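You operate a simulated robot arm through the tools that you are given. There is no shell and no other tool. Be economical: measure what you need, move in short steps, check, and stop when the job is done.

The job below is to be done with a simulated two-armed robot. You get a single attempt, and the scene is never put back.

## Task
The power box has tripped. Switch the blue charger off and get both docked batteries charging again.
Fine: main switch off before the reset, on again last. Where these are worked on the way, their far stop is far enough and under half their travel is too little: main switch.

It is judged by the outcome, as a careful person would: the job done as asked, and still so three seconds after it is handed in. It fails if anything else is knocked over, pushed out of place, dropped, spilled or broken.

## Robot
Two 7-joint arms with two-finger grippers on one trunk, hanging from a carriage that runs on a gantry, over the field with the corners [243, 2499], [-937, 2499], [-937, -1], [243, -1] (x, y) and turns from -412 to 275 degrees about z. Base frame: it is fixed where the carriage stands at the start and does not move with it; the origin is on the floor, on the carriage's upright axis, x ahead of it, y to its left, z up; the surface under the hand at the start is at about z = 800. Units: mm, degrees, N and s.
The left shoulder is at the start at [0, 236, 1565], the right one opposite. With the tool pointing down near the work surface each hand reaches from about 100 to 620 mm from the robot's upright axis, wherever it stands, measured 20 degrees to its own side. Places, roughly: black dock [600, -1900, 1000]; black dock switch [600, -1900, 1100]; blue charger [600, -800, 900]; blue dock switch [600, -2300, 1100]; first switch [300, -700, 800]; fourth switch [300, -900, 800]; grey battery [500, -2000, 1000]; main switch [300, -300, 900]; reset button [400, -400, 900]; round plug [250, -1750, 1000]; second switch [300, -800, 800]; square plug [500, -1500, 750]; third switch [300, -900, 800]; white battery [500, -2000, 1000]; white dock [600, -2100, 1000]; white dock switch [600, -2100, 1100]. Payload 3.43 kg a hand.
Tool frame (each hand has its own): the origin (TCP) lies between the finger pads and is the grasp point; the fingertips stand 30 mm ahead of it; z points along the fingers, y is the line along which they close. Largest opening 104 mm; the body of the gripper starts 57 mm behind the TCP.
Orientation is told as [roll, pitch, yaw] about the base's x, y, z axes, in that order, counted from this pose: with the fingers straight down and closing along the base's y, the tool's x points along the base's -x, its y along +y and its z along -z.

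## Interface
- The arms move only by the tool servo_tool. It takes "left_commands", "right_commands" or both (then of equal length, played together; a hand with none holds still); each is a list of rows, each a list of 2 entries, a list of its own where there are three numbers: the shift along the tool's x, y, z in units of 250 mm (1.0 is 250 mm), then the turn, a rotation vector about the tool's x, y, z in units of 45 degrees (1.0 is 45 degrees). In form: [[[x, y, z], [rx, ry, rz]], ...]. A call has 1 to 8 rows; each row is the pose to reach, as a shift and turn from the pose commanded when the call began, along the tool's axes at that moment. "left_grip" and "right_grip" are, for a hand that has rows, the finger opening in mm, from 0 to 104, set as the call begins (left out, the last holds). A call with a number of a shift or a turn outside -1 to 1 is refused whole. A row lasts 0.2 s, in which the tool goes at most 50 mm and 8.6 degrees; a call with a longer step from one row to the next is refused whole, and so is a gripper value outside its range. A pose out of reach is approached as far as the arm can. The call stops where the force on the tool passes 40 N (or 10 N more than at its start, if that is more) or the arm is blocked; 0.2 s more then pass. The fingers move at their own pace (about 45 mm/s each) and stop on an object; they squeeze with about 32 N. The grip force told is the motor's: it shows also when the fingers shut on nothing. Time passes only in rows, and 0.2 s behind the last, so rows that repeat a pose let the fingers close. It gives the time, the measured TCP pose, the force on the tool (base axes), the opening and the grip force at its end, in the units of the frame above (readings bear some noise), with the torque about the TCP (base axes, N m) and any sound that the robot's microphone picked up.
- Cameras (640 x 400 px; columns grow to the right, rows downward): "scene" is now at [237.6, -74, 1717.5]; the picture's right is [-0.90, -0.44, 0.00], its down [-0.33, 0.69, -0.64] and it looks along [0.28, -0.58, -0.76] (base axes); focal length 294 px, centre (320, 200). "left" rides on the left gripper at [67, -18, -90] in its tool frame; the picture's right is [0.25, 0.97, 0.00], its down [-0.73, 0.19, -0.66] and it looks along [-0.64, 0.17, 0.75] (tool axes); focal length 218 px, centre (320, 200). "right" rides on the right gripper at [67, 18, -90] in its tool frame; the picture's right is [-0.25, 0.97, 0.00], its down [-0.73, -0.19, -0.66] and it looks along [-0.64, -0.17, 0.75] (tool axes); focal length 218 px, centre (320, 200). There is no depth. A picture from a camera that has moved, and an enlarged one, comes with that camera's place and axes in the base frame and with its lens. The place of the scene camera against the robot may be out by one fixed shift of up to 25 mm in any direction.
- camera(camera): a new picture of that camera. No time passes.
- raise_lower(by): slides the trunk up (or, below 0, down) by that many mm; the arms and the scene camera ride with it, the base frame stays. It gives what a move gives, with no picture.
- drive_base(legs): drives the robot by 1 to 6 legs, each [ahead, left, turn to the left] in mm, mm and degrees, along the robot's own axes; the way and the turn of a leg run together, so that a leg with both is an arc; at most 1500 mm and 180 degrees a leg. The arms and the cameras ride along, it lands a little off, and it stops where it bumps. It keeps to its track: a leg is cut to what the track allows. It gives what a move gives.
- turn_head(pan, tilt): turns the head with the scene camera to pan (to the left, within 86 degrees either way) and tilt (down, from -29 to 69), counted from straight ahead of the robot. It gives what a move gives.
- inspect(camera, box): a new picture of the part [left, top, right, bottom] of that camera's present view, enlarged. No time passes.
- job_done(): hands the job in; it is judged then, once.

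Go step by step. Nothing tells you exact positions but the pictures and the camera data: compare them with the known pose of the tool, close in by small moves and look again before you grip or let go. The budget is 120 turns and 100 pictures, counting those below and the enlarged ones. Unless the task says otherwise, let go and move clear before handing in, and close with one line.

The tools are called after "Call:" as a command line: name --argument value ..., lists and objects as JSON in quotes. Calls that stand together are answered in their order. servo_tool: Moves the arms, as the interface text tells. Its arguments: {"type":"object","properties":{"left_commands":{"type":"array"},"left_grip":{"type":"number"},"right_commands":{"type":"array"},"right_grip":{"type":"number"}},"required":[]} The other tools are called the same way: raise_lower (by) slides the trunk up or down; drive_base (legs) drives the base; turn_head (pan, tilt) turns the head that bears the scene camera; camera (camera) takes a picture; inspect (camera, box) takes an enlarged picture of a part of a camera's view; job_done () hands the job in.

At the start:

```text
clock: 0.0
left_tool_pos: [468.3, -93.0, 1210.9]
left_tcp_rot: [0.0, 0.0, 0.0]
left_ft_force: [1.2, 0.4, 1.1]
left_ft_torque: [-0.04, 0.03, 0.01]
left_width: 104.0
left_gripper_force: 0.1
right_tool_pos: [347.3, -429.1, 1169.5]
right_tcp_rot: [0.0, 0.1, -0.1]
right_ft_force: [-0.2, 0.7, 0.5]
right_ft_torque: [-0.03, 0.0, 0.0]
right_width: 104.1
right_gripper_force: 0.0
trunk travel left (down, up): [-475.0, 165.0]
robot x, y, heading: [0.1, 1.2, 0.1]
head pan, tilt: [-64.1, 49.9]
```

scene: 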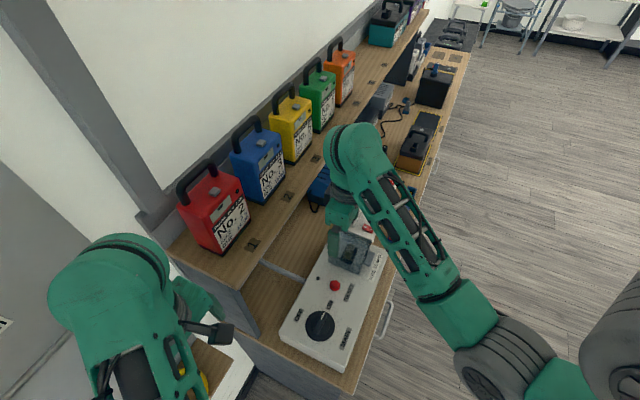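
right: 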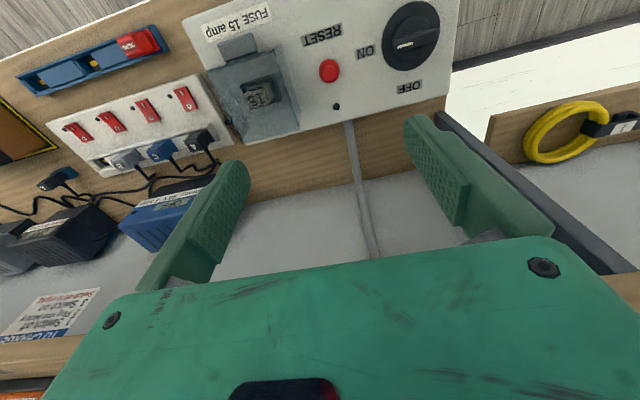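
left: 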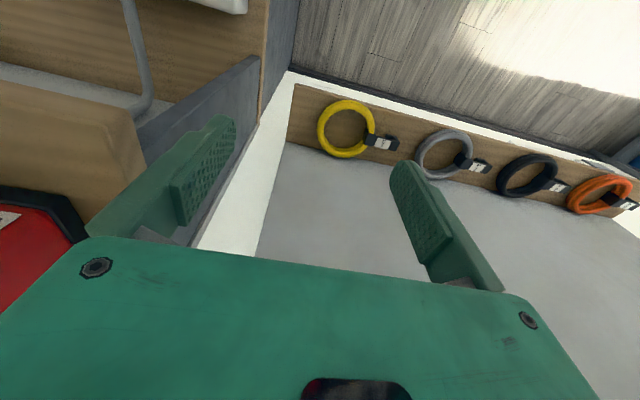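

I see the power box with a rotary main switch, reset button and fuse, with a four-switch strip beyond it. I'll take closer looks at these first.

Call:
inspect --camera "right" --box '[0, 0, 240, 150]'

Call:
inspect --camera "right" --box '[0, 80, 240, 350]'

Call:
inspect --camera "right" --box '[190, 0, 460, 150]'

Call:
inspect --camera "scene" --box '[300, 0, 540, 180]'

```text
2.67 times, centred on (120, 75) of right
camera zoom: at [280.5, -412.0, 1259.3], right [0.25, 0.97, 0.0], down [0.73, -0.19, 0.66], along [0.64, -0.17, -0.75], focal length 582 px, centre (853, 533)
```

zoom: 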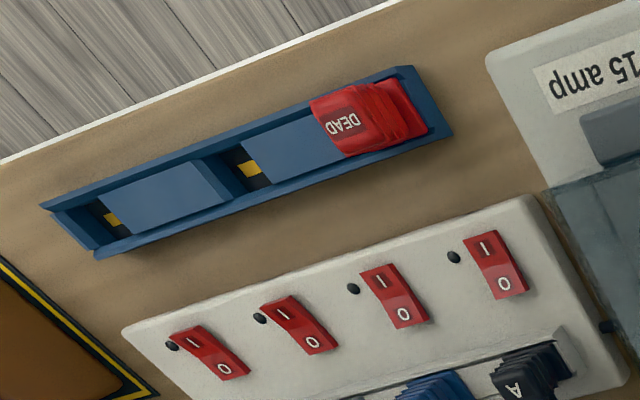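

```text
1.48 times, centred on (120, 215) of right
camera zoom: at [280.5, -412.0, 1259.3], right [0.25, 0.97, 0.0], down [0.73, -0.19, 0.66], along [0.64, -0.17, -0.75], focal length 323 px, centre (616, 178)
```

zoom: 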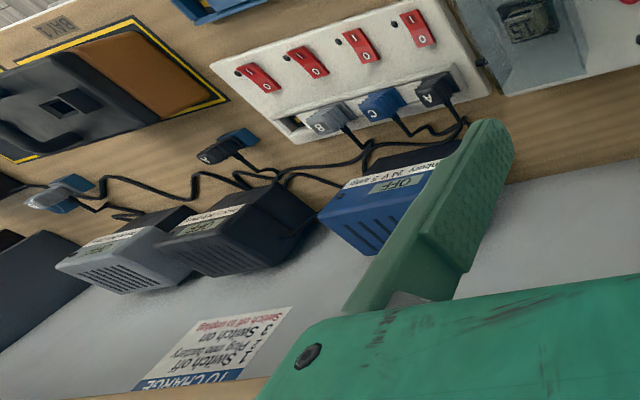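

```text
2.37 times, centred on (325, 75) of right
camera zoom: at [280.5, -412.0, 1259.3], right [0.25, 0.97, 0.0], down [0.73, -0.19, 0.66], along [0.64, -0.17, -0.75], focal length 517 px, centre (308, 496)
```

zoom: 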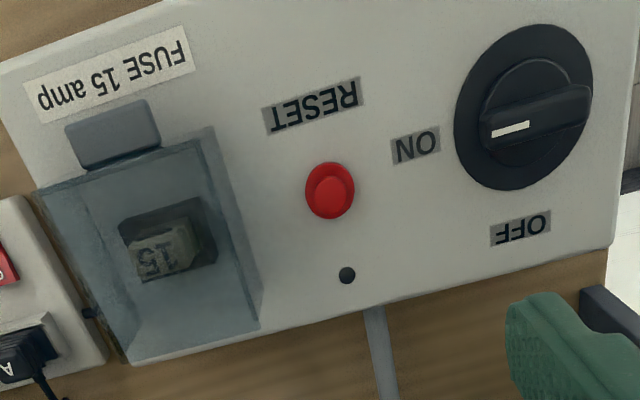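

```text
2.22 times, centred on (420, 90) of scene
camera zoom: at [237.6, -74.0, 1717.5], right [-0.9, -0.44, 0.0], down [-0.33, 0.69, -0.64], along [0.28, -0.58, -0.76], focal length 654 px, centre (98, 444)
```

zoom: 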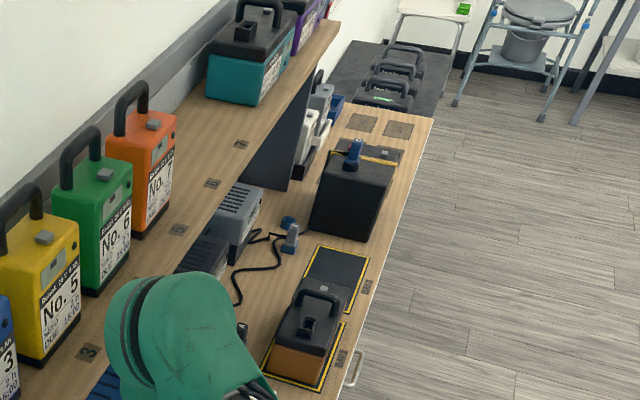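

The chargers A, B, C are on the strip, and the docks lie further along the bench. I'll turn the head to look at the docks and the chargers.

Call:
turn_head --pan -80 --tilt 25

Call:
camera --camera "scene"

Call:
inspect --camera "scene" --box '[200, 100, 400, 260]'

```text
clock: 0.9
left_tool_pos: [467.0, -93.0, 1211.6]
left_tcp_rot: [0.0, 0.0, 0.0]
left_ft_force: [0.3, -0.1, 0.0]
left_ft_torque: [0.01, 0.0, -0.04]
left_width: 104.1
left_gripper_force: 0.1
right_tool_pos: [347.2, -428.3, 1168.8]
right_tcp_rot: [0.1, 0.0, 0.0]
right_ft_force: [-0.1, -0.1, 0.4]
right_ft_torque: [0.0, -0.01, 0.01]
right_width: 104.1
right_gripper_force: 0.1
trunk travel left (down, up): [-475.0, 165.0]
robot x, y, heading: [3.6, -1.4, -0.1]
head pan, tilt: [-80.0, 25.0]
```

```text
92 pictures are left
camera scene: at [219.9, -95.3, 1754.8], right [-0.98, -0.17, 0.0], down [-0.07, 0.42, -0.91], along [0.16, -0.89, -0.42], focal length 294 px, centre (320, 200)
```

scene: 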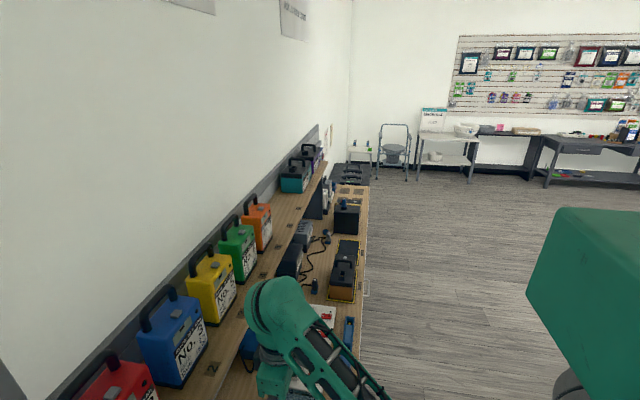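

```text
2.50 times, centred on (300, 180) of scene
camera zoom: at [219.9, -95.3, 1754.8], right [-0.98, -0.17, 0.0], down [-0.07, 0.42, -0.91], along [0.16, -0.89, -0.42], focal length 735 px, centre (370, 250)
```

zoom: 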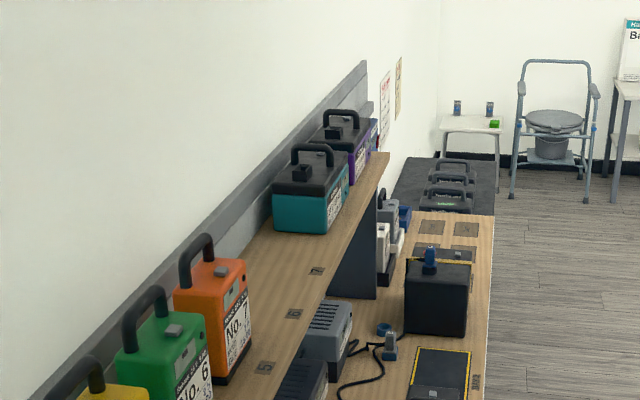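

The docks are at the far end under the shelf. I'll raise, back off, and travel right to have a look.

Call:
raise_lower --by 160

Call:
drive_base --legs '[[-300, 0, 0], [0, -1400, 0]]'

Call:
camera --camera "scene"

```text
clock: 2.7
left_tool_pos: [467.1, -93.4, 1371.1]
left_tcp_rot: [0.0, 0.0, 0.1]
left_ft_force: [1.3, 0.3, -0.5]
left_ft_torque: [-0.02, 0.02, 0.02]
left_width: 104.0
left_gripper_force: 0.0
right_tool_pos: [347.9, -428.9, 1328.1]
right_tcp_rot: [0.0, 0.0, 0.0]
right_ft_force: [0.3, 0.0, -0.1]
right_ft_torque: [0.0, 0.02, 0.0]
right_width: 104.1
right_gripper_force: 0.1
trunk travel left (down, up): [-635.0, 5.0]
robot x, y, heading: [1.2, -0.2, -0.1]
head pan, tilt: [-80.0, 25.0]
```

```text
clock: 11.3
left_tool_pos: [170.6, -91.0, 1372.4]
left_tcp_rot: [0.0, 0.0, 0.3]
left_ft_force: [-0.1, 0.0, -0.2]
left_ft_torque: [0.01, 0.02, -0.03]
left_width: 104.0
left_gripper_force: 0.0
right_tool_pos: [51.9, -427.7, 1330.2]
right_tcp_rot: [0.0, 0.0, 0.3]
right_ft_force: [-0.2, -0.7, 0.0]
right_ft_torque: [-0.01, -0.01, -0.01]
right_width: 103.7
right_gripper_force: 0.1
trunk travel left (down, up): [-635.0, 5.0]
robot x, y, heading: [-299.5, 0.4, 0.5]
head pan, tilt: [-80.0, 25.0]
cut short: leg 2
```

```text
90 pictures are left
camera scene: at [-77.6, -95.0, 1914.9], right [-0.98, -0.18, 0.0], down [-0.08, 0.42, -0.91], along [0.16, -0.89, -0.42], focal length 294 px, centre (320, 200)
```

scene: 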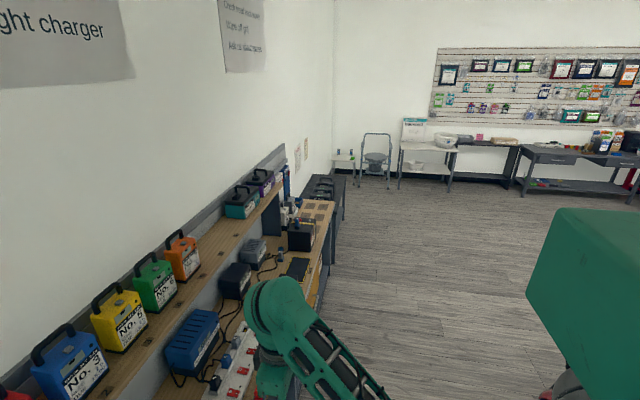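

The track doesn't let me go further right, so the docks can only be seen from here. I'll zoom in on them and on the bench.

Call:
inspect --camera "scene" --box '[260, 160, 350, 220]'

Call:
inspect --camera "scene" --box '[150, 220, 330, 340]'

Call:
inspect --camera "scene" --box '[150, 290, 300, 400]'

Call:
camera --camera "right"

```text
6.67 times, centred on (305, 190) of scene
camera zoom: at [-77.6, -95.0, 1914.9], right [-0.98, -0.18, 0.0], down [-0.08, 0.42, -0.91], along [0.16, -0.89, -0.42], focal length 1960 px, centre (420, 267)
```

zoom: 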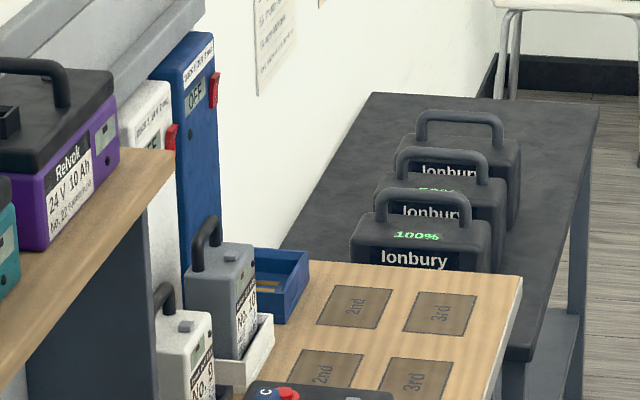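

```text
3.33 times, centred on (240, 280) of scene
camera zoom: at [-77.6, -95.0, 1914.9], right [-0.98, -0.18, 0.0], down [-0.08, 0.42, -0.91], along [0.16, -0.89, -0.42], focal length 980 px, centre (587, -67)
```

zoom: 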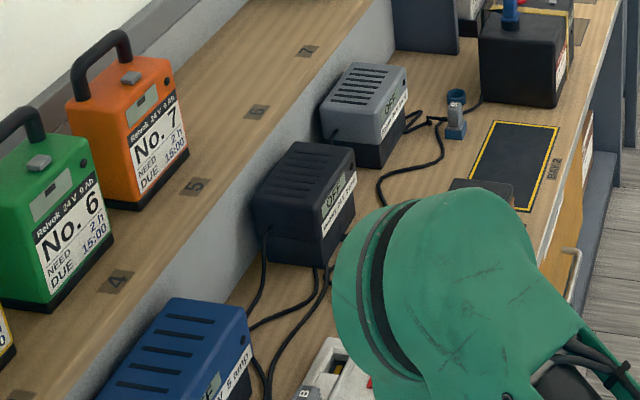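

```text
3.64 times, centred on (225, 345) of scene
camera zoom: at [-77.6, -95.0, 1914.9], right [-0.98, -0.18, 0.0], down [-0.08, 0.42, -0.91], along [0.16, -0.89, -0.42], focal length 1069 px, centre (666, -327)
```

zoom: 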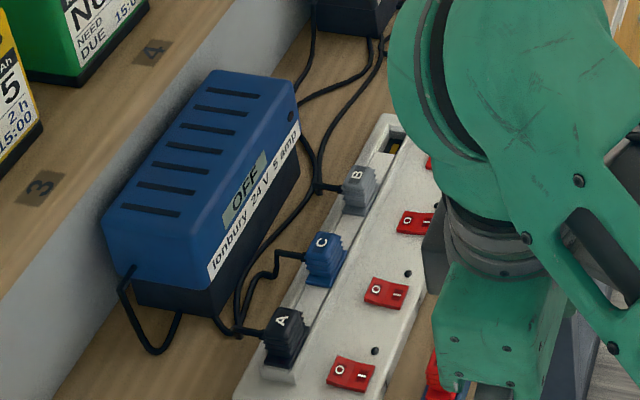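

```text
86 pictures are left
camera right: at [-15.3, -411.3, 1419.3], right [0.25, 0.97, 0.0], down [0.73, -0.19, 0.66], along [0.64, -0.16, -0.75], focal length 218 px, centre (320, 200)
```

right: 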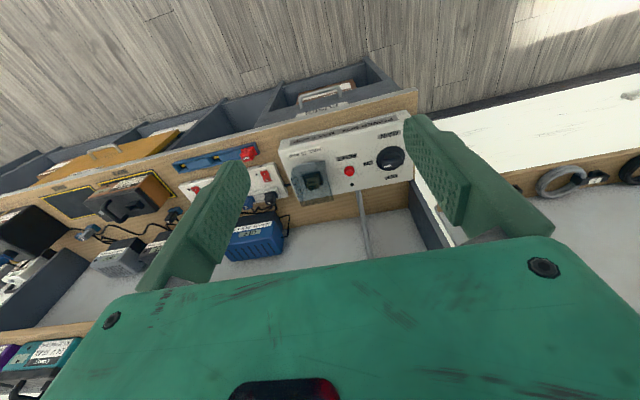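

Blue charger, strip plugs A/C/B and docked batteries identified; the cords must be traced before choosing a switch. I'll go back to the start position and move the right hand (camera) over the strip.

Call:
drive_base --legs '[[300, 0, -0.5]]'

Call:
servo_tool --right_commands '[[[0.1, -0.16, 0], [0, 0, 0]], [[0.2, -0.32, 0], [0, 0, 0]], [[0.3, -0.48, 0], [0, 0, 0]], [[0.4, -0.64, 0], [0, 0, 0]], [[0.4, -0.8, 0], [0, 0, 0]], [[0.4, -0.96, 0], [0, 0, 0]]]'

Call:
raise_lower --by -100

Call:
camera --camera "right"

```text
clock: 13.3
left_tool_pos: [457.4, -91.4, 1372.8]
left_tcp_rot: [0.0, 0.0, 0.0]
left_ft_force: [0.6, -0.5, 0.2]
left_ft_torque: [-0.02, 0.03, 0.0]
left_width: 104.0
left_gripper_force: 0.0
right_tool_pos: [338.6, -429.4, 1329.7]
right_tcp_rot: [-0.1, 0.0, 0.0]
right_ft_force: [0.3, 0.2, 0.2]
right_ft_torque: [0.01, 0.07, -0.04]
right_width: 104.0
right_gripper_force: 0.1
trunk travel left (down, up): [-635.0, 5.0]
robot x, y, heading: [-11.3, -2.4, 0.2]
head pan, tilt: [-80.0, 25.0]
```

```text
clock: 14.7
left_tool_pos: [457.5, -93.6, 1372.5]
left_tcp_rot: [0.0, 0.0, 0.1]
left_ft_force: [-0.4, -0.1, 0.2]
left_ft_torque: [-0.01, 0.01, 0.0]
left_width: 104.2
left_gripper_force: 0.0
right_tool_pos: [240.5, -670.0, 1326.5]
right_tcp_rot: [0.0, 0.1, 0.2]
right_ft_force: [-0.6, -0.4, -1.0]
right_ft_torque: [-0.01, 0.0, -0.01]
right_width: 104.2
right_gripper_force: 0.1
trunk travel left (down, up): [-635.0, 5.0]
robot x, y, heading: [-9.1, 1.0, -0.1]
head pan, tilt: [-80.0, 25.0]
```

```text
clock: 16.1
left_tool_pos: [458.1, -93.9, 1271.3]
left_tcp_rot: [0.0, 0.1, 0.0]
left_ft_force: [-0.7, -0.2, 0.6]
left_ft_torque: [0.0, -0.03, -0.01]
left_width: 104.0
left_gripper_force: 0.1
right_tool_pos: [242.1, -669.5, 1228.4]
right_tcp_rot: [0.0, 0.0, 0.1]
right_ft_force: [0.1, 0.3, -0.3]
right_ft_torque: [0.03, 0.02, -0.01]
right_width: 103.9
right_gripper_force: 0.1
trunk travel left (down, up): [-535.0, 105.0]
robot x, y, heading: [-11.6, -1.6, -0.2]
head pan, tilt: [-80.0, 25.0]
```

```text
85 pictures are left
camera right: at [173.2, -653.1, 1316.9], right [0.25, 0.97, 0.0], down [0.73, -0.19, 0.66], along [0.64, -0.17, -0.75], focal length 218 px, centre (320, 200)
```

right: 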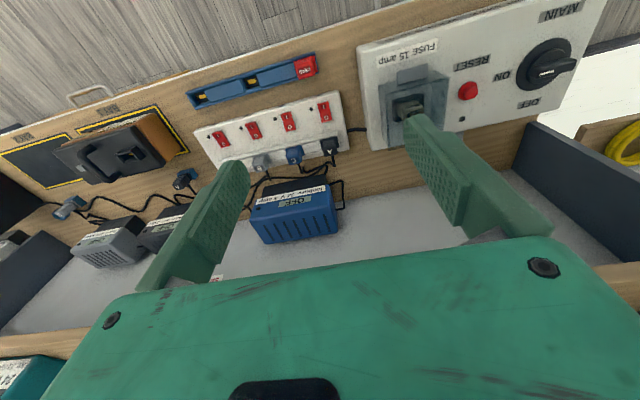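

Call:
inspect --camera "right" --box '[200, 90, 360, 250]'

Call:
inspect --camera "right" --box '[40, 150, 260, 280]'

Call:
inspect --camera "right" --box '[350, 0, 600, 150]'

```text
2.50 times, centred on (280, 170) of right
camera zoom: at [173.2, -653.1, 1316.9], right [0.25, 0.97, 0.0], down [0.73, -0.19, 0.66], along [0.64, -0.17, -0.75], focal length 546 px, centre (420, 275)
```

zoom: 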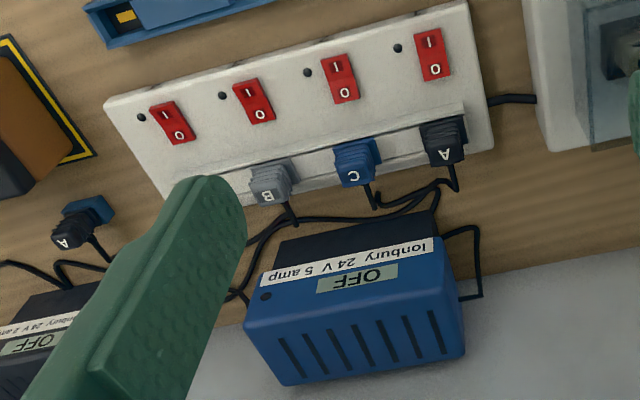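

```text
2.91 times, centred on (150, 215) of right
camera zoom: at [173.2, -653.1, 1316.9], right [0.25, 0.97, 0.0], down [0.73, -0.19, 0.66], along [0.64, -0.17, -0.75], focal length 635 px, centre (814, 156)
```

zoom: 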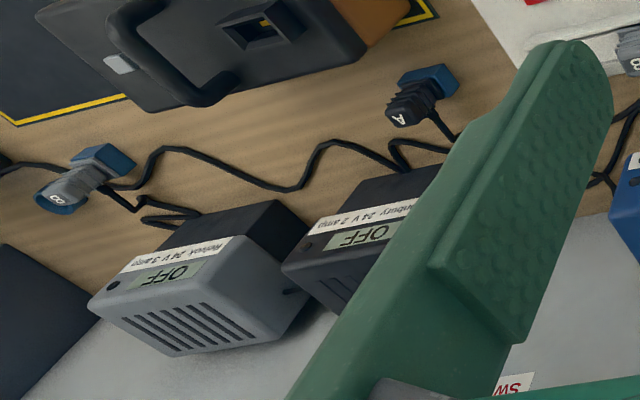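

```text
2.56 times, centred on (475, 75) of right
camera zoom: at [173.2, -653.1, 1316.9], right [0.25, 0.97, 0.0], down [0.73, -0.19, 0.66], along [0.64, -0.17, -0.75], focal length 559 px, centre (-77, 520)
```

zoom: 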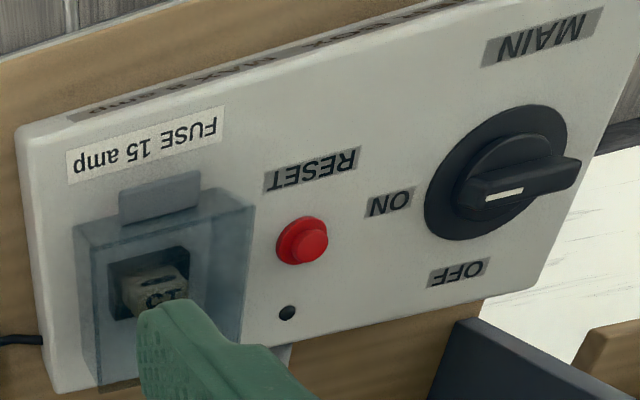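

Letters A/B/C mark cord pairs, but I want the blue charger's own cord traced for certain. Moving the hand camera closer.

Call:
servo_tool --right_commands '[[[0, -0.15, 0], [0, 0, 0]], [[0, -0.3, 0], [0, 0, 0]]]'

Call:
raise_lower --by -150

Call:
inspect --camera "right" --box '[200, 60, 440, 240]'

Call:
camera --camera "right"

```text
clock: 16.6
left_tool_pos: [457.0, -92.9, 1272.6]
left_tcp_rot: [0.0, 0.1, -0.1]
left_ft_force: [0.3, 0.1, -0.5]
left_ft_torque: [0.0, 0.02, 0.03]
left_width: 103.9
left_gripper_force: 0.1
right_tool_pos: [239.5, -745.2, 1228.4]
right_tcp_rot: [0.0, -0.1, 0.0]
right_ft_force: [0.3, -0.2, -0.4]
right_ft_torque: [-0.02, 0.0, -0.01]
right_width: 103.9
right_gripper_force: 0.0
trunk travel left (down, up): [-535.0, 105.0]
robot x, y, heading: [-10.2, -6.3, -0.2]
head pan, tilt: [-80.0, 25.0]
```

```text
clock: 18.4
left_tool_pos: [458.0, -93.5, 1121.6]
left_tcp_rot: [0.0, 0.0, 0.0]
left_ft_force: [1.1, 0.1, -1.5]
left_ft_torque: [0.01, 0.0, 0.01]
left_width: 103.9
left_gripper_force: 0.0
right_tool_pos: [238.5, -746.0, 1079.2]
right_tcp_rot: [0.0, 0.0, 0.0]
right_ft_force: [1.1, -0.4, -1.3]
right_ft_torque: [-0.01, -0.03, -0.02]
right_width: 103.9
right_gripper_force: 0.0
trunk travel left (down, up): [-385.0, 255.0]
robot x, y, heading: [-7.6, -0.5, 0.1]
head pan, tilt: [-80.0, 25.0]
```

```text
2.22 times, centred on (320, 150) of right
camera zoom: at [171.3, -728.2, 1169.2], right [0.25, 0.97, 0.0], down [0.73, -0.19, 0.66], along [0.64, -0.17, -0.75], focal length 485 px, centre (320, 311)
```

zoom: 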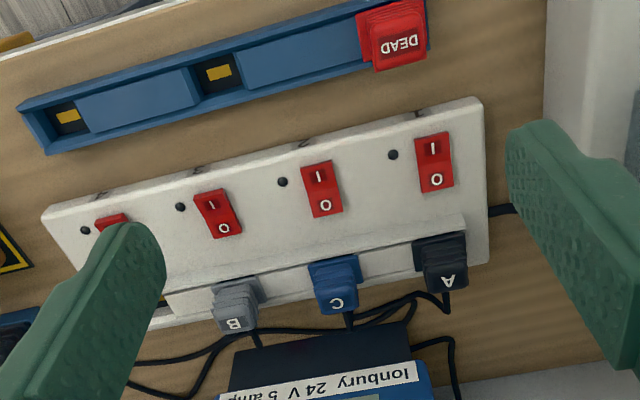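

```text
80 pictures are left
camera right: at [171.3, -728.2, 1169.2], right [0.25, 0.97, 0.0], down [0.73, -0.19, 0.66], along [0.64, -0.17, -0.75], focal length 218 px, centre (320, 200)
```

right: 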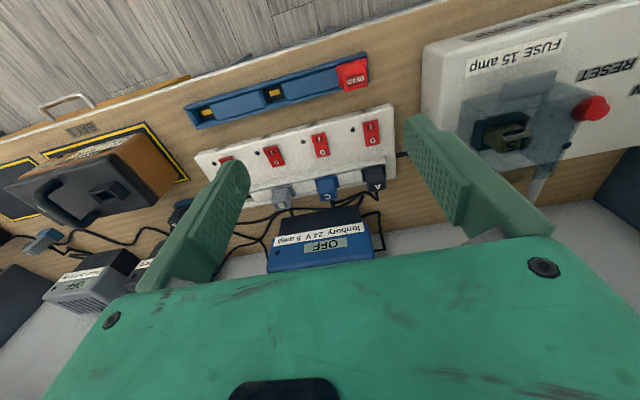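

The cords hide behind the blue charger from here; I'll look from more overhead.

Call:
raise_lower --by 90

Call:
servo_tool --right_commands '[[[-0.17, 0.1, 0], [0, 0, 0]], [[-0.34, 0.2, 0], [0, 0, 0]], [[-0.51, 0.31, 0], [0, 0, 0]]]'

Call:
inspect --camera "right" --box '[180, 20, 400, 180]'

```text
clock: 19.6
left_tool_pos: [457.3, -91.9, 1211.3]
left_tcp_rot: [0.0, 0.1, 0.0]
left_ft_force: [0.4, -0.5, -0.3]
left_ft_torque: [-0.01, -0.03, 0.04]
left_width: 104.0
left_gripper_force: 0.1
right_tool_pos: [239.1, -745.3, 1169.0]
right_tcp_rot: [-0.1, 0.0, 0.1]
right_ft_force: [0.3, -0.1, -0.7]
right_ft_torque: [-0.01, 0.0, 0.02]
right_width: 104.1
right_gripper_force: 0.1
trunk travel left (down, up): [-475.0, 165.0]
robot x, y, heading: [-10.2, 2.0, -0.0]
head pan, tilt: [-80.0, 25.0]
```

```text
refused: row 3 steps farther than a row can; nothing moved
```

```text
2.50 times, centred on (290, 100) of right
camera zoom: at [171.1, -728.0, 1258.7], right [0.25, 0.97, 0.0], down [0.73, -0.19, 0.66], along [0.64, -0.17, -0.75], focal length 546 px, centre (395, 450)
```

zoom: 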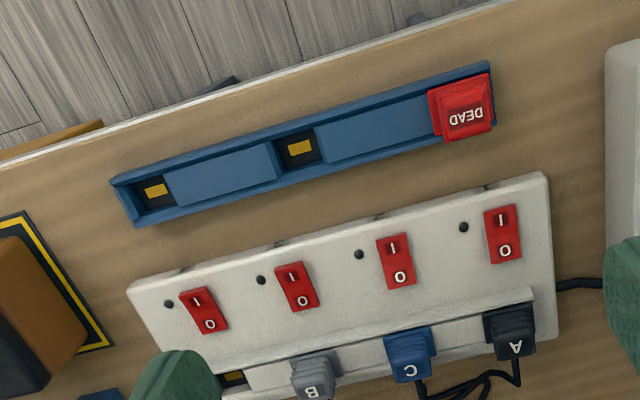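

Call:
servo_tool --right_commands '[[[-0.15, 0.09, 0], [0, 0, 0]], [[-0.3, 0.18, 0], [0, 0, 0]], [[-0.45, 0.27, 0], [0, 0, 0]], [[-0.51, 0.31, 0], [0, 0, 0]]]'

Call:
inspect --camera "right" --box '[180, 20, 400, 180]'

```text
clock: 20.6
left_tool_pos: [458.6, -92.5, 1211.4]
left_tcp_rot: [-0.1, 0.0, 0.0]
left_ft_force: [-0.8, -0.6, -0.1]
left_ft_torque: [0.0, -0.04, 0.03]
left_width: 103.8
left_gripper_force: 0.0
right_tool_pos: [363.3, -666.4, 1166.9]
right_tcp_rot: [0.1, 0.0, 0.1]
right_ft_force: [0.7, 0.2, -0.2]
right_ft_torque: [-0.04, 0.03, 0.02]
right_width: 104.1
right_gripper_force: 0.0
trunk travel left (down, up): [-475.0, 165.0]
robot x, y, heading: [-8.4, 4.0, 0.1]
head pan, tilt: [-80.0, 25.0]
```

```text
2.50 times, centred on (290, 100) of right
camera zoom: at [296.9, -651.1, 1257.3], right [0.25, 0.97, 0.0], down [0.73, -0.19, 0.66], along [0.64, -0.17, -0.75], focal length 546 px, centre (395, 450)
```

zoom: 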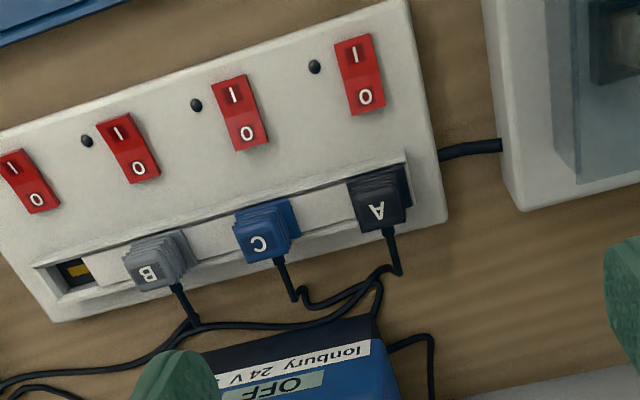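

Call:
inspect --camera "right" --box '[240, 100, 330, 170]'

Call:
inspect --camera "right" --box '[180, 120, 280, 200]'

Call:
camera --camera "right"

```text
5.71 times, centred on (285, 135) of right
camera zoom: at [296.9, -651.1, 1257.3], right [0.25, 0.97, 0.0], down [0.73, -0.19, 0.66], along [0.64, -0.17, -0.75], focal length 1247 px, centre (520, 571)
```

zoom: 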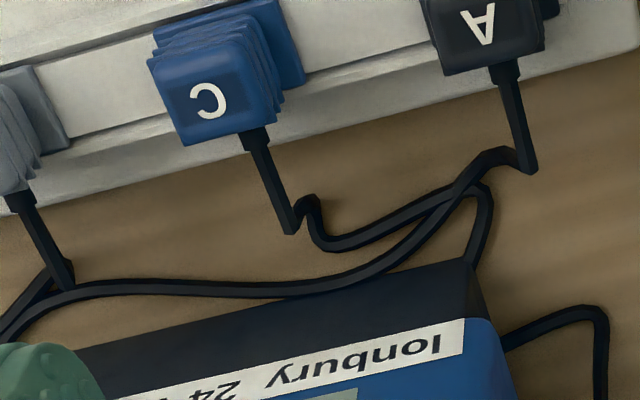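

```text
5.00 times, centred on (230, 160) of right
camera zoom: at [296.9, -651.1, 1257.3], right [0.25, 0.97, 0.0], down [0.73, -0.19, 0.66], along [0.64, -0.17, -0.75], focal length 1091 px, centre (770, 400)
```

zoom: 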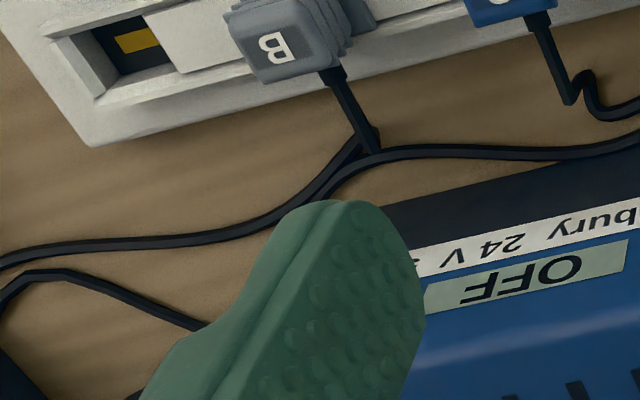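

```text
75 pictures are left
camera right: at [296.9, -651.1, 1257.3], right [0.25, 0.97, 0.0], down [0.73, -0.19, 0.66], along [0.64, -0.17, -0.75], focal length 218 px, centre (320, 200)
```

right: 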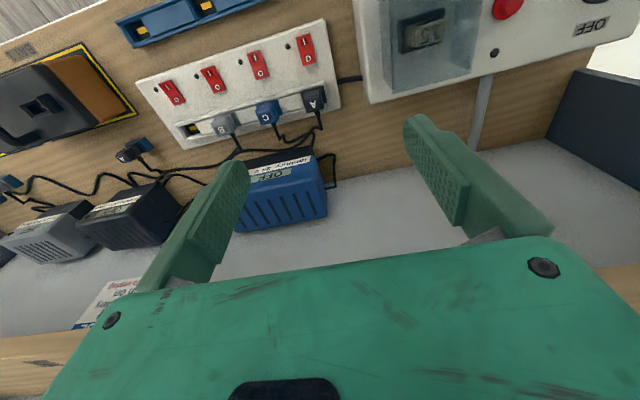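

Traced: cord C runs into the blue charger, A and B run to the other chargers, so the second switch is the blue charger's. Main switch pointer is at ON; knob is at about (342, -297, 882). I'll clear the left hand and bring the right hand over the knob, turned by -90°.

Call:
servo_tool --left_commands '[[[0, 0.16, 0], [0, 0, 0]], [[0, 0.32, 0], [0, 0, 0]], [[0, 0.48, 0], [0, 0, 0]], [[0, 0.64, 0], [0, 0, 0]], [[0, 0.8, 0], [0, 0, 0]], [[0, 0.96, 0], [0, 0, 0]]]' --right_commands '[[[0.015, 0.16, 0], [0, 0, 0.1666]], [[0.03, 0.32, 0], [0, 0, 0.333]], [[0.045, 0.48, 0], [0, 0, 0.5]], [[0.06, 0.64, 0], [0, 0, 0.6667]], [[0.07, 0.8, 0], [0, 0, 0.8333]], [[0.084, 0.96, 0], [0, 0, 1.0]]]'

Call:
servo_tool --right_commands '[[[0.06, 0.06, 0], [0, 0, 0.1666]], [[0.12, 0.12, 0.08], [0, 0, 0.333]], [[0.18, 0.18, 0.15], [0, 0, 0.5]], [[0.24, 0.24, 0.2], [0, 0, 0.6667]], [[0.3, 0.3, 0.25], [0, 0, 0.8333]], [[0.364, 0.364, 0.3], [0, 0, 1.0]]]'

Call:
camera --camera "right"

```text
clock: 22.1
left_tool_pos: [457.3, 148.7, 1211.4]
left_tcp_rot: [0.0, 0.0, 0.0]
left_ft_force: [0.3, 0.0, 0.7]
left_ft_torque: [-0.01, -0.05, 0.0]
left_width: 104.0
left_gripper_force: 0.0
right_tool_pos: [341.7, -427.2, 1166.3]
right_tcp_rot: [0.1, 0.1, -45.1]
right_ft_force: [-0.5, -0.2, 0.0]
right_ft_torque: [0.04, 0.01, -0.01]
right_width: 103.9
right_gripper_force: 0.0
trunk travel left (down, up): [-475.0, 165.0]
robot x, y, heading: [-8.6, -2.0, -0.1]
head pan, tilt: [-80.0, 25.0]
```

```text
clock: 23.4
left_tool_pos: [457.6, 146.9, 1211.4]
left_tcp_rot: [0.0, 0.0, 0.0]
left_ft_force: [1.0, 0.5, 0.2]
left_ft_torque: [0.01, 0.02, 0.0]
left_width: 104.1
left_gripper_force: 0.0
right_tool_pos: [321.1, -372.2, 1091.7]
right_tcp_rot: [0.1, 0.1, -89.2]
right_ft_force: [0.3, -0.5, -0.1]
right_ft_torque: [-0.01, -0.02, 0.03]
right_width: 104.0
right_gripper_force: 0.1
right hand out of reach, approached as far as the arm can: row 5, 6
trunk travel left (down, up): [-475.0, 165.0]
robot x, y, heading: [-6.8, -0.4, -0.4]
head pan, tilt: [-80.0, 25.0]
```

```text
74 pictures are left
camera right: at [337.3, -305.5, 1182.3], right [0.97, -0.24, 0.0], down [-0.18, -0.73, 0.66], along [-0.16, -0.64, -0.75], focal length 218 px, centre (320, 200)
```

right: 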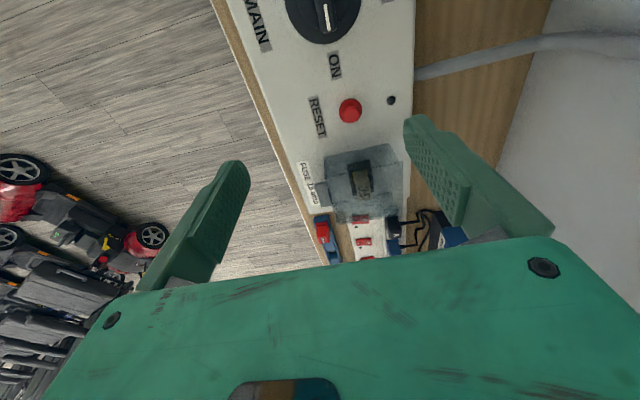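

The wrist nears its limit there. I'll turn the carriage -45° (left hand pulled back first) so the knob turn falls mid-range.

Call:
servo_tool --left_commands '[[[0.19, 0.06, 0], [0, 0, 0]], [[0.38, 0.12, 0], [0, 0, 0]], [[0.57, 0.18, 0], [0, 0, 0]], [[0.76, 0.24, 0], [0, 0, 0]], [[0.95, 0.3, 0], [0, 0, 0]]]' --right_commands '[[[0, 0, -0.1], [0, 0, -0.1666]], [[0, 0, -0.2], [0, 0, -0.333]], [[0, 0, -0.3], [0, 0, -0.5]], [[0, 0, -0.3], [0, 0, -0.667]], [[0, 0, -0.3], [0, 0, -0.833]]]'

Call:
drive_base --legs '[[0, 150, 0], [0, 0, -45]]'

Call:
camera --camera "right"

```text
clock: 24.6
left_tool_pos: [224.5, 224.5, 1166.2]
left_tcp_rot: [0.0, -0.4, 0.0]
left_ft_force: [-0.9, -0.2, 0.2]
left_ft_torque: [0.03, -0.03, 0.02]
left_width: 103.9
left_gripper_force: 0.1
left hand out of reach, approached as far as the arm can: row 2, 3, 4, 5
right_tool_pos: [319.9, -372.7, 1168.3]
right_tcp_rot: [-0.1, 0.1, -52.4]
right_ft_force: [-0.6, 0.3, -0.1]
right_ft_torque: [-0.02, -0.04, 0.02]
right_width: 104.0
right_gripper_force: 0.1
trunk travel left (down, up): [-475.0, 165.0]
robot x, y, heading: [-10.5, 1.7, -0.0]
head pan, tilt: [-80.0, 25.0]
```

```text
clock: 28.1
left_tool_pos: [316.0, 141.1, 1167.3]
left_tcp_rot: [0.1, -0.6, -44.7]
left_ft_force: [0.3, 0.1, 0.2]
left_ft_torque: [0.02, 0.03, -0.04]
left_width: 103.7
left_gripper_force: 0.1
right_tool_pos: [-36.7, -348.5, 1168.5]
right_tcp_rot: [0.0, -0.1, -97.2]
right_ft_force: [-0.6, 0.3, 0.7]
right_ft_torque: [0.01, 0.0, 0.01]
right_width: 104.2
right_gripper_force: 0.0
trunk travel left (down, up): [-475.0, 165.0]
robot x, y, heading: [-8.9, 148.1, -44.8]
head pan, tilt: [-80.0, 25.0]
```

```text
73 pictures are left
camera right: at [-10.5, -285.5, 1258.6], right [0.93, -0.37, 0.0], down [-0.28, -0.7, 0.66], along [-0.24, -0.61, -0.75], focal length 218 px, centre (320, 200)
```

right: 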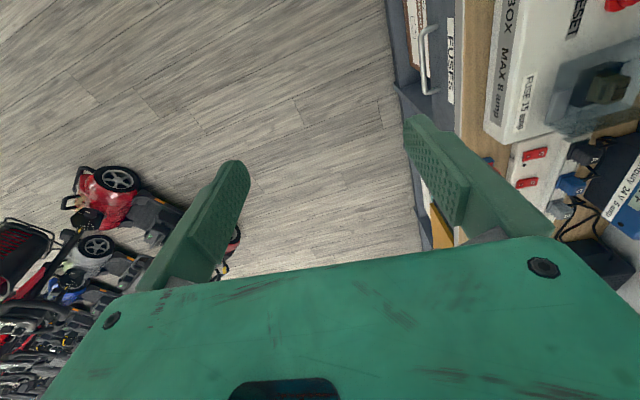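

The box says MAX 8 amp, and the 5 A blue charger overloads it, which fits. Now I bring the right hand over the knob.

Call:
servo_tool --right_commands '[[[0.049, 0.185, 0], [0, 0, -0.05]], [[0.098, 0.37, 0], [0, 0, -0.1]], [[0.147, 0.555, 0], [0, 0, -0.13]], [[0.196, 0.74, 0], [0, 0, -0.16]], [[0.245, 0.925, 0], [0, 0, -0.16]]]'

Call:
servo_tool --right_commands '[[[0.02, 0.19, 0.1], [0, 0, 0]], [[0.036, 0.38, 0.2], [0, 0, 0]], [[0.036, 0.54, 0.3], [0, 0, 0]]]'

Call:
camera --camera "right"

```text
clock: 29.3
left_tool_pos: [316.0, 141.0, 1166.6]
left_tcp_rot: [0.0, -0.5, -44.5]
left_ft_force: [-0.6, -0.3, -0.3]
left_ft_torque: [-0.01, -0.01, -0.01]
left_width: 103.9
left_gripper_force: 0.1
right_tool_pos: [200.5, -318.3, 1168.5]
right_tcp_rot: [0.1, 0.0, -90.0]
right_ft_force: [0.7, 0.5, -0.6]
right_ft_torque: [-0.03, 0.01, -0.03]
right_width: 103.6
right_gripper_force: 0.1
trunk travel left (down, up): [-475.0, 165.0]
robot x, y, heading: [-10.2, 147.1, -44.6]
head pan, tilt: [-80.0, 25.0]
```

```text
refused: row 1 steps farther than a row can; nothing moved
```

```text
72 pictures are left
camera right: at [216.7, -251.5, 1259.6], right [0.97, -0.25, 0.0], down [-0.19, -0.73, 0.66], along [-0.17, -0.64, -0.75], focal length 218 px, centre (320, 200)
```

right: 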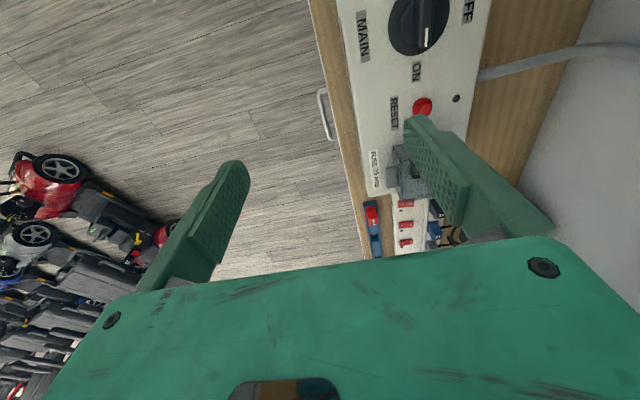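

Call:
inspect --camera "right" --box '[330, 0, 500, 110]'

Call:
servo_tool --right_commands '[[[0.02, 0.14, 0.07], [0, 0, 0]], [[0.04, 0.28, 0.14], [0, 0, 0]], [[0.06, 0.42, 0.21], [0, 0, 0]], [[0.084, 0.57, 0.28], [0, 0, 0]]]'

Call:
camera --camera "right"

```text
3.64 times, centred on (415, 55) of right
camera zoom: at [216.7, -251.5, 1259.6], right [0.97, -0.25, 0.0], down [-0.19, -0.73, 0.66], along [-0.17, -0.64, -0.75], focal length 794 px, centre (-26, 727)
```

zoom: 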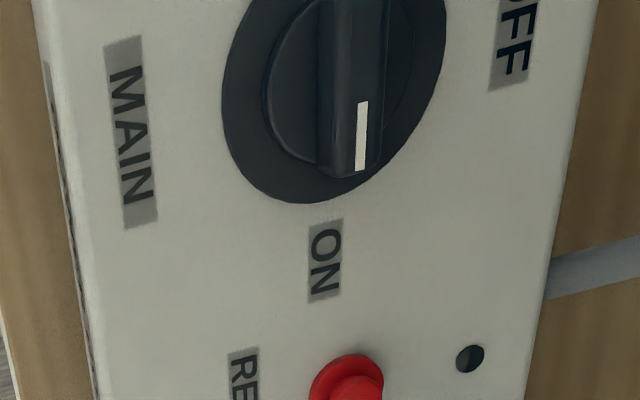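

```text
clock: 30.3
left_tool_pos: [312.7, 143.6, 1166.2]
left_tcp_rot: [0.0, -0.2, -44.5]
left_ft_force: [-0.5, 0.4, 0.7]
left_ft_torque: [-0.02, -0.05, -0.01]
left_width: 104.1
left_gripper_force: 0.0
right_tool_pos: [304.0, -298.2, 1119.8]
right_tcp_rot: [0.2, 0.0, -89.9]
right_ft_force: [0.1, 0.4, 0.3]
right_ft_torque: [-0.04, -0.05, 0.01]
right_width: 104.0
right_gripper_force: 0.2
right hand out of reach, approached as far as the arm can: row 3, 4
trunk travel left (down, up): [-475.0, 165.0]
robot x, y, heading: [-13.5, 146.4, -44.6]
head pan, tilt: [-80.0, 25.0]
```

```text
70 pictures are left
camera right: at [320.1, -230.9, 1209.7], right [0.97, -0.25, 0.0], down [-0.19, -0.73, 0.66], along [-0.16, -0.64, -0.75], focal length 218 px, centre (320, 200)
```

right: 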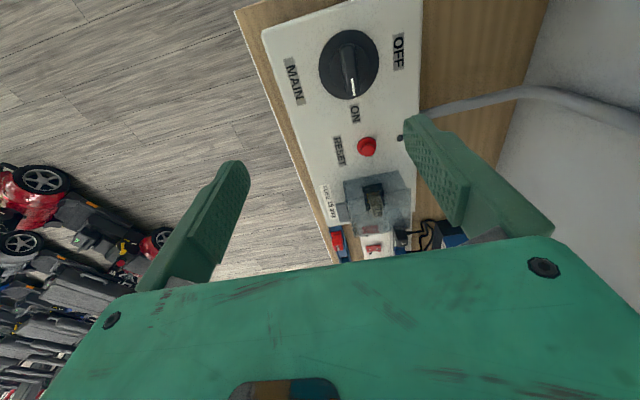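

Reach is short; I'll drive ahead 120 mm.

Call:
drive_base --legs '[[120, 0, 0]]'

Call:
camera --camera "right"

```text
clock: 31.5
left_tool_pos: [402.0, 54.9, 1167.4]
left_tcp_rot: [-0.1, -0.6, -44.8]
left_ft_force: [-0.7, -0.2, 0.3]
left_ft_torque: [-0.01, -0.01, -0.01]
left_width: 104.2
left_gripper_force: 0.0
right_tool_pos: [390.7, -386.1, 1118.9]
right_tcp_rot: [0.0, -0.1, -90.0]
right_ft_force: [0.3, 0.7, 0.5]
right_ft_torque: [0.0, 0.01, 0.04]
right_width: 104.0
right_gripper_force: 0.1
trunk travel left (down, up): [-475.0, 165.0]
robot x, y, heading: [72.6, 62.5, -44.9]
head pan, tilt: [-80.0, 25.0]
```

```text
69 pictures are left
camera right: at [407.8, -318.9, 1208.9], right [0.97, -0.25, 0.0], down [-0.19, -0.73, 0.66], along [-0.17, -0.64, -0.75], focal length 218 px, centre (320, 200)
```

right: 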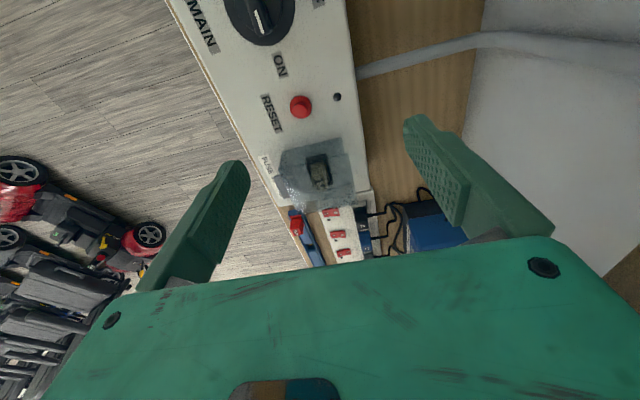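

Knob axis refined to about (343, -295). Moving above it.

Call:
servo_tool --right_commands '[[[0.12, -0.065, 0.08], [0, 0, 0]], [[0.24, -0.13, 0.16], [0, 0, 0]], [[0.36, -0.195, 0.24], [0, 0, 0]], [[0.36, -0.195, 0.4], [0, 0, 0]]]' --right_grip 70

Call:
camera --camera "right"

```text
clock: 32.5
left_tool_pos: [402.2, 54.7, 1167.2]
left_tcp_rot: [0.1, -0.5, -44.7]
left_ft_force: [0.7, -0.2, 0.7]
left_ft_torque: [-0.03, 0.0, -0.01]
left_width: 104.0
left_gripper_force: 0.1
right_tool_pos: [323.1, -288.7, 1078.3]
right_tcp_rot: [-0.1, 0.0, -90.0]
right_ft_force: [0.0, -0.6, -1.0]
right_ft_torque: [-0.01, 0.01, 0.03]
right_width: 70.1
right_gripper_force: 0.1
right hand out of reach, approached as far as the arm can: row 1, 2, 3, 4
trunk travel left (down, up): [-475.0, 165.0]
robot x, y, heading: [77.1, 64.5, -44.6]
head pan, tilt: [-80.0, 25.0]
```

```text
68 pictures are left
camera right: at [339.9, -221.8, 1168.3], right [0.97, -0.25, 0.0], down [-0.19, -0.73, 0.66], along [-0.17, -0.64, -0.75], focal length 218 px, centre (320, 200)
```

right: 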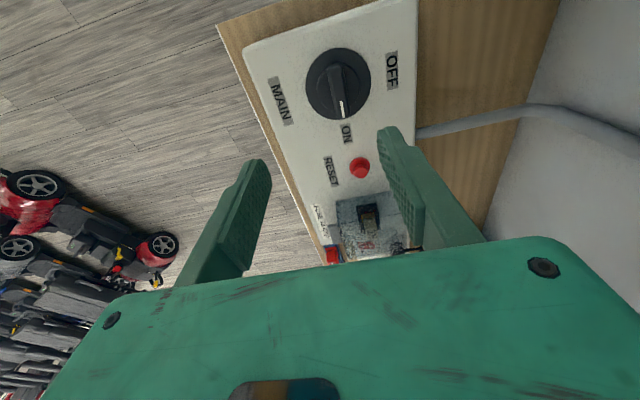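

Checking whether the limit is from the wrist yaw or from position: turning yaw back 45° while going to the target.

Call:
servo_tool --right_commands '[[[0, 0.02, 0.03], [0, 0, -0.17]], [[-0.01, 0.03, 0.06], [0, 0, -0.34]], [[-0.02, 0.05, 0.09], [0, 0, -0.5]], [[-0.03, 0.076, 0.12], [0, 0, -0.67]], [[-0.03, 0.076, 0.15], [0, 0, -0.84]], [[-0.03, 0.076, 0.15], [0, 0, -1]]]'

```text
clock: 33.9
left_tool_pos: [402.4, 56.4, 1166.9]
left_tcp_rot: [0.0, -0.5, -44.7]
left_ft_force: [1.1, -0.1, 0.1]
left_ft_torque: [-0.02, 0.01, -0.02]
left_width: 103.8
left_gripper_force: 0.2
right_tool_pos: [344.4, -297.3, 1040.7]
right_tcp_rot: [0.1, 0.1, -44.9]
right_ft_force: [0.0, -0.8, -0.5]
right_ft_torque: [0.0, -0.03, 0.0]
right_width: 69.8
right_gripper_force: 0.0
trunk travel left (down, up): [-475.0, 165.0]
robot x, y, heading: [76.4, 64.5, -44.8]
head pan, tilt: [-80.0, 25.0]
```

Yaw is the limit on that side. I'll turn the carriage to about -62° at (243, 200) so the knob's turn falls within range.

Call:
drive_base --legs '[[0, 0, -17], [-42, 211, 0]]'

```text
clock: 36.5
left_tool_pos: [537.2, 89.9, 1166.8]
left_tcp_rot: [-0.9, -0.4, -62.0]
left_ft_force: [-2.1, -0.5, -0.3]
left_ft_torque: [0.1, -0.25, -0.01]
left_width: 103.9
left_gripper_force: 0.0
right_tool_pos: [384.7, -229.5, 1041.1]
right_tcp_rot: [0.1, 0.1, -61.8]
right_ft_force: [-1.1, 0.3, -0.8]
right_ft_torque: [-0.03, 0.0, -0.03]
right_width: 69.9
right_gripper_force: 0.1
trunk travel left (down, up): [-475.0, 165.0]
robot x, y, heading: [233.3, 192.6, -61.6]
head pan, tilt: [-80.0, 25.0]
stopped in leg 2: the force on the tool passed its limit at 84 N (the readings are from after the stop); the commanded pose is now the measured one
```

The left hand touched something; let me look before moving.

Call:
camera --camera "left"

Call:
turn_head --pan 0 --tilt 50

Call:
camera --camera "scene"

```text
67 pictures are left
camera left: at [492.6, 142.3, 1256.1], right [0.74, 0.68, -0.02], down [0.52, -0.55, 0.66], along [0.44, -0.49, -0.75], focal length 218 px, centre (320, 200)
```

left: 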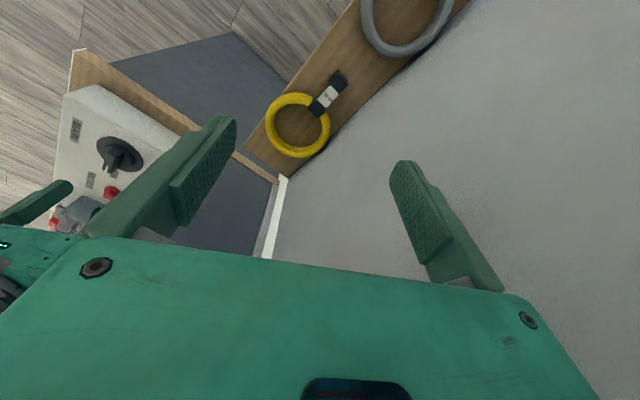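

```text
clock: 38.1
left_tool_pos: [537.8, 90.2, 1166.9]
left_tcp_rot: [-0.8, -0.4, -62.0]
left_ft_force: [-2.1, -1.1, -0.5]
left_ft_torque: [0.12, -0.28, -0.01]
left_width: 103.8
left_gripper_force: 0.2
right_tool_pos: [385.8, -231.0, 1042.4]
right_tcp_rot: [0.0, 0.1, -61.6]
right_ft_force: [0.2, 0.0, 0.1]
right_ft_torque: [0.01, -0.01, 0.03]
right_width: 69.9
right_gripper_force: 0.0
trunk travel left (down, up): [-475.0, 165.0]
robot x, y, heading: [233.9, 190.9, -61.3]
head pan, tilt: [0.0, 50.0]
```

```text
66 pictures are left
camera scene: at [369.1, -56.2, 1717.4], right [-0.88, -0.48, 0.0], down [-0.37, 0.67, -0.64], along [0.31, -0.56, -0.77], focal length 294 px, centre (320, 200)
```

scene: 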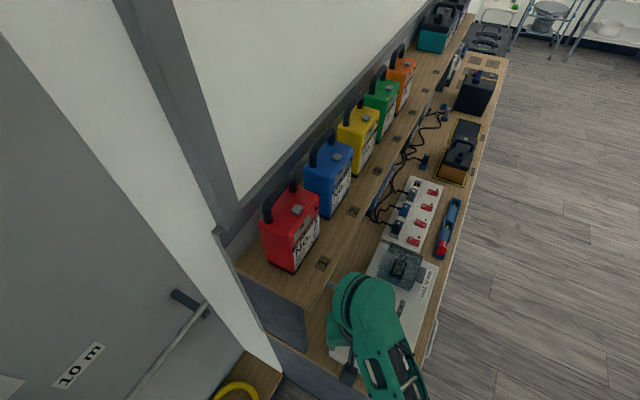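

It only touched the wall panel. I pull the left hand back from it.

Call:
servo_tool --left_commands '[[[0.07, -0.13, -0.05], [0, 0, 0]], [[0.14, -0.26, -0.1], [0, 0, 0]], [[0.21, -0.4, -0.15], [0, 0, 0]], [[0.28, -0.53, -0.2], [0, 0, 0]]]'

Call:
camera --camera "right"

```text
clock: 39.1
left_tool_pos: [387.1, 91.6, 1170.1]
left_tcp_rot: [-1.1, -0.9, -62.0]
left_ft_force: [-0.4, 0.0, -0.1]
left_ft_torque: [0.02, -0.01, 0.0]
left_width: 104.1
left_gripper_force: 0.0
left hand out of reach, approached as far as the arm can: row 1, 2, 3, 4
right_tool_pos: [385.7, -230.7, 1042.4]
right_tcp_rot: [0.0, 0.0, -61.8]
right_ft_force: [-0.5, 0.3, 0.5]
right_ft_torque: [0.01, 0.01, 0.02]
right_width: 70.1
right_gripper_force: 0.1
trunk travel left (down, up): [-475.0, 165.0]
robot x, y, heading: [231.7, 192.1, -61.5]
head pan, tilt: [0.0, 50.0]
```

```text
65 pictures are left
camera right: at [369.0, -163.3, 1132.1], right [0.97, 0.24, 0.0], down [0.18, -0.73, 0.66], along [0.16, -0.64, -0.75], focal length 218 px, centre (320, 200)
```

right: 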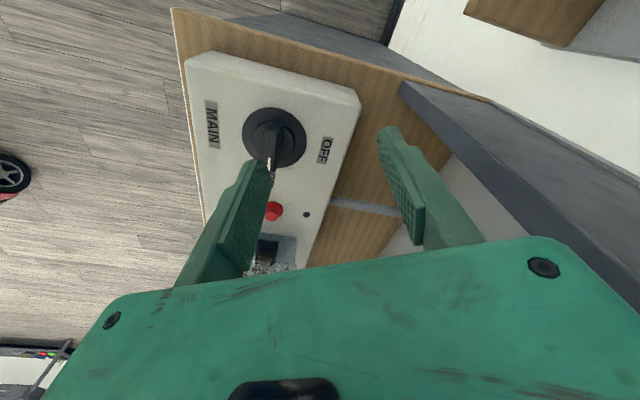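

Call:
servo_tool --right_commands '[[[-0.035, -0.069, 0.04], [0, 0, 0.16]], [[-0.07, -0.138, 0.08], [0, 0, 0.32]], [[-0.105, -0.207, 0.12], [0, 0, 0.48]], [[-0.142, -0.276, 0.16], [0, 0, 0.627]]]'

Call:
camera --camera "right"

```text
clock: 40.1
left_tool_pos: [388.0, 91.2, 1169.3]
left_tcp_rot: [-1.2, -0.8, -61.9]
left_ft_force: [-0.2, 0.1, -0.1]
left_ft_torque: [0.02, -0.02, 0.01]
left_width: 104.0
left_gripper_force: 0.0
right_tool_pos: [340.9, -296.3, 1001.7]
right_tcp_rot: [0.0, 0.0, -90.0]
right_ft_force: [1.0, 0.6, 0.3]
right_ft_torque: [0.02, 0.0, -0.01]
right_width: 70.3
right_gripper_force: 0.0
trunk travel left (down, up): [-475.0, 165.0]
robot x, y, heading: [233.6, 193.3, -61.5]
head pan, tilt: [0.0, 50.0]
```

```text
64 pictures are left
camera right: at [358.3, -229.4, 1092.0], right [0.97, -0.25, 0.0], down [-0.19, -0.73, 0.66], along [-0.17, -0.64, -0.75], focal length 218 px, centre (320, 200)
```

right: 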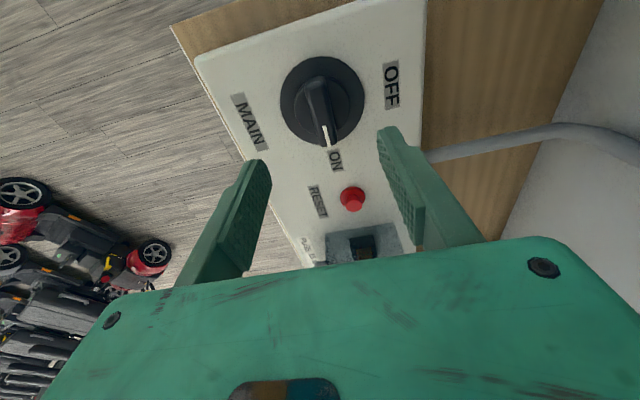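

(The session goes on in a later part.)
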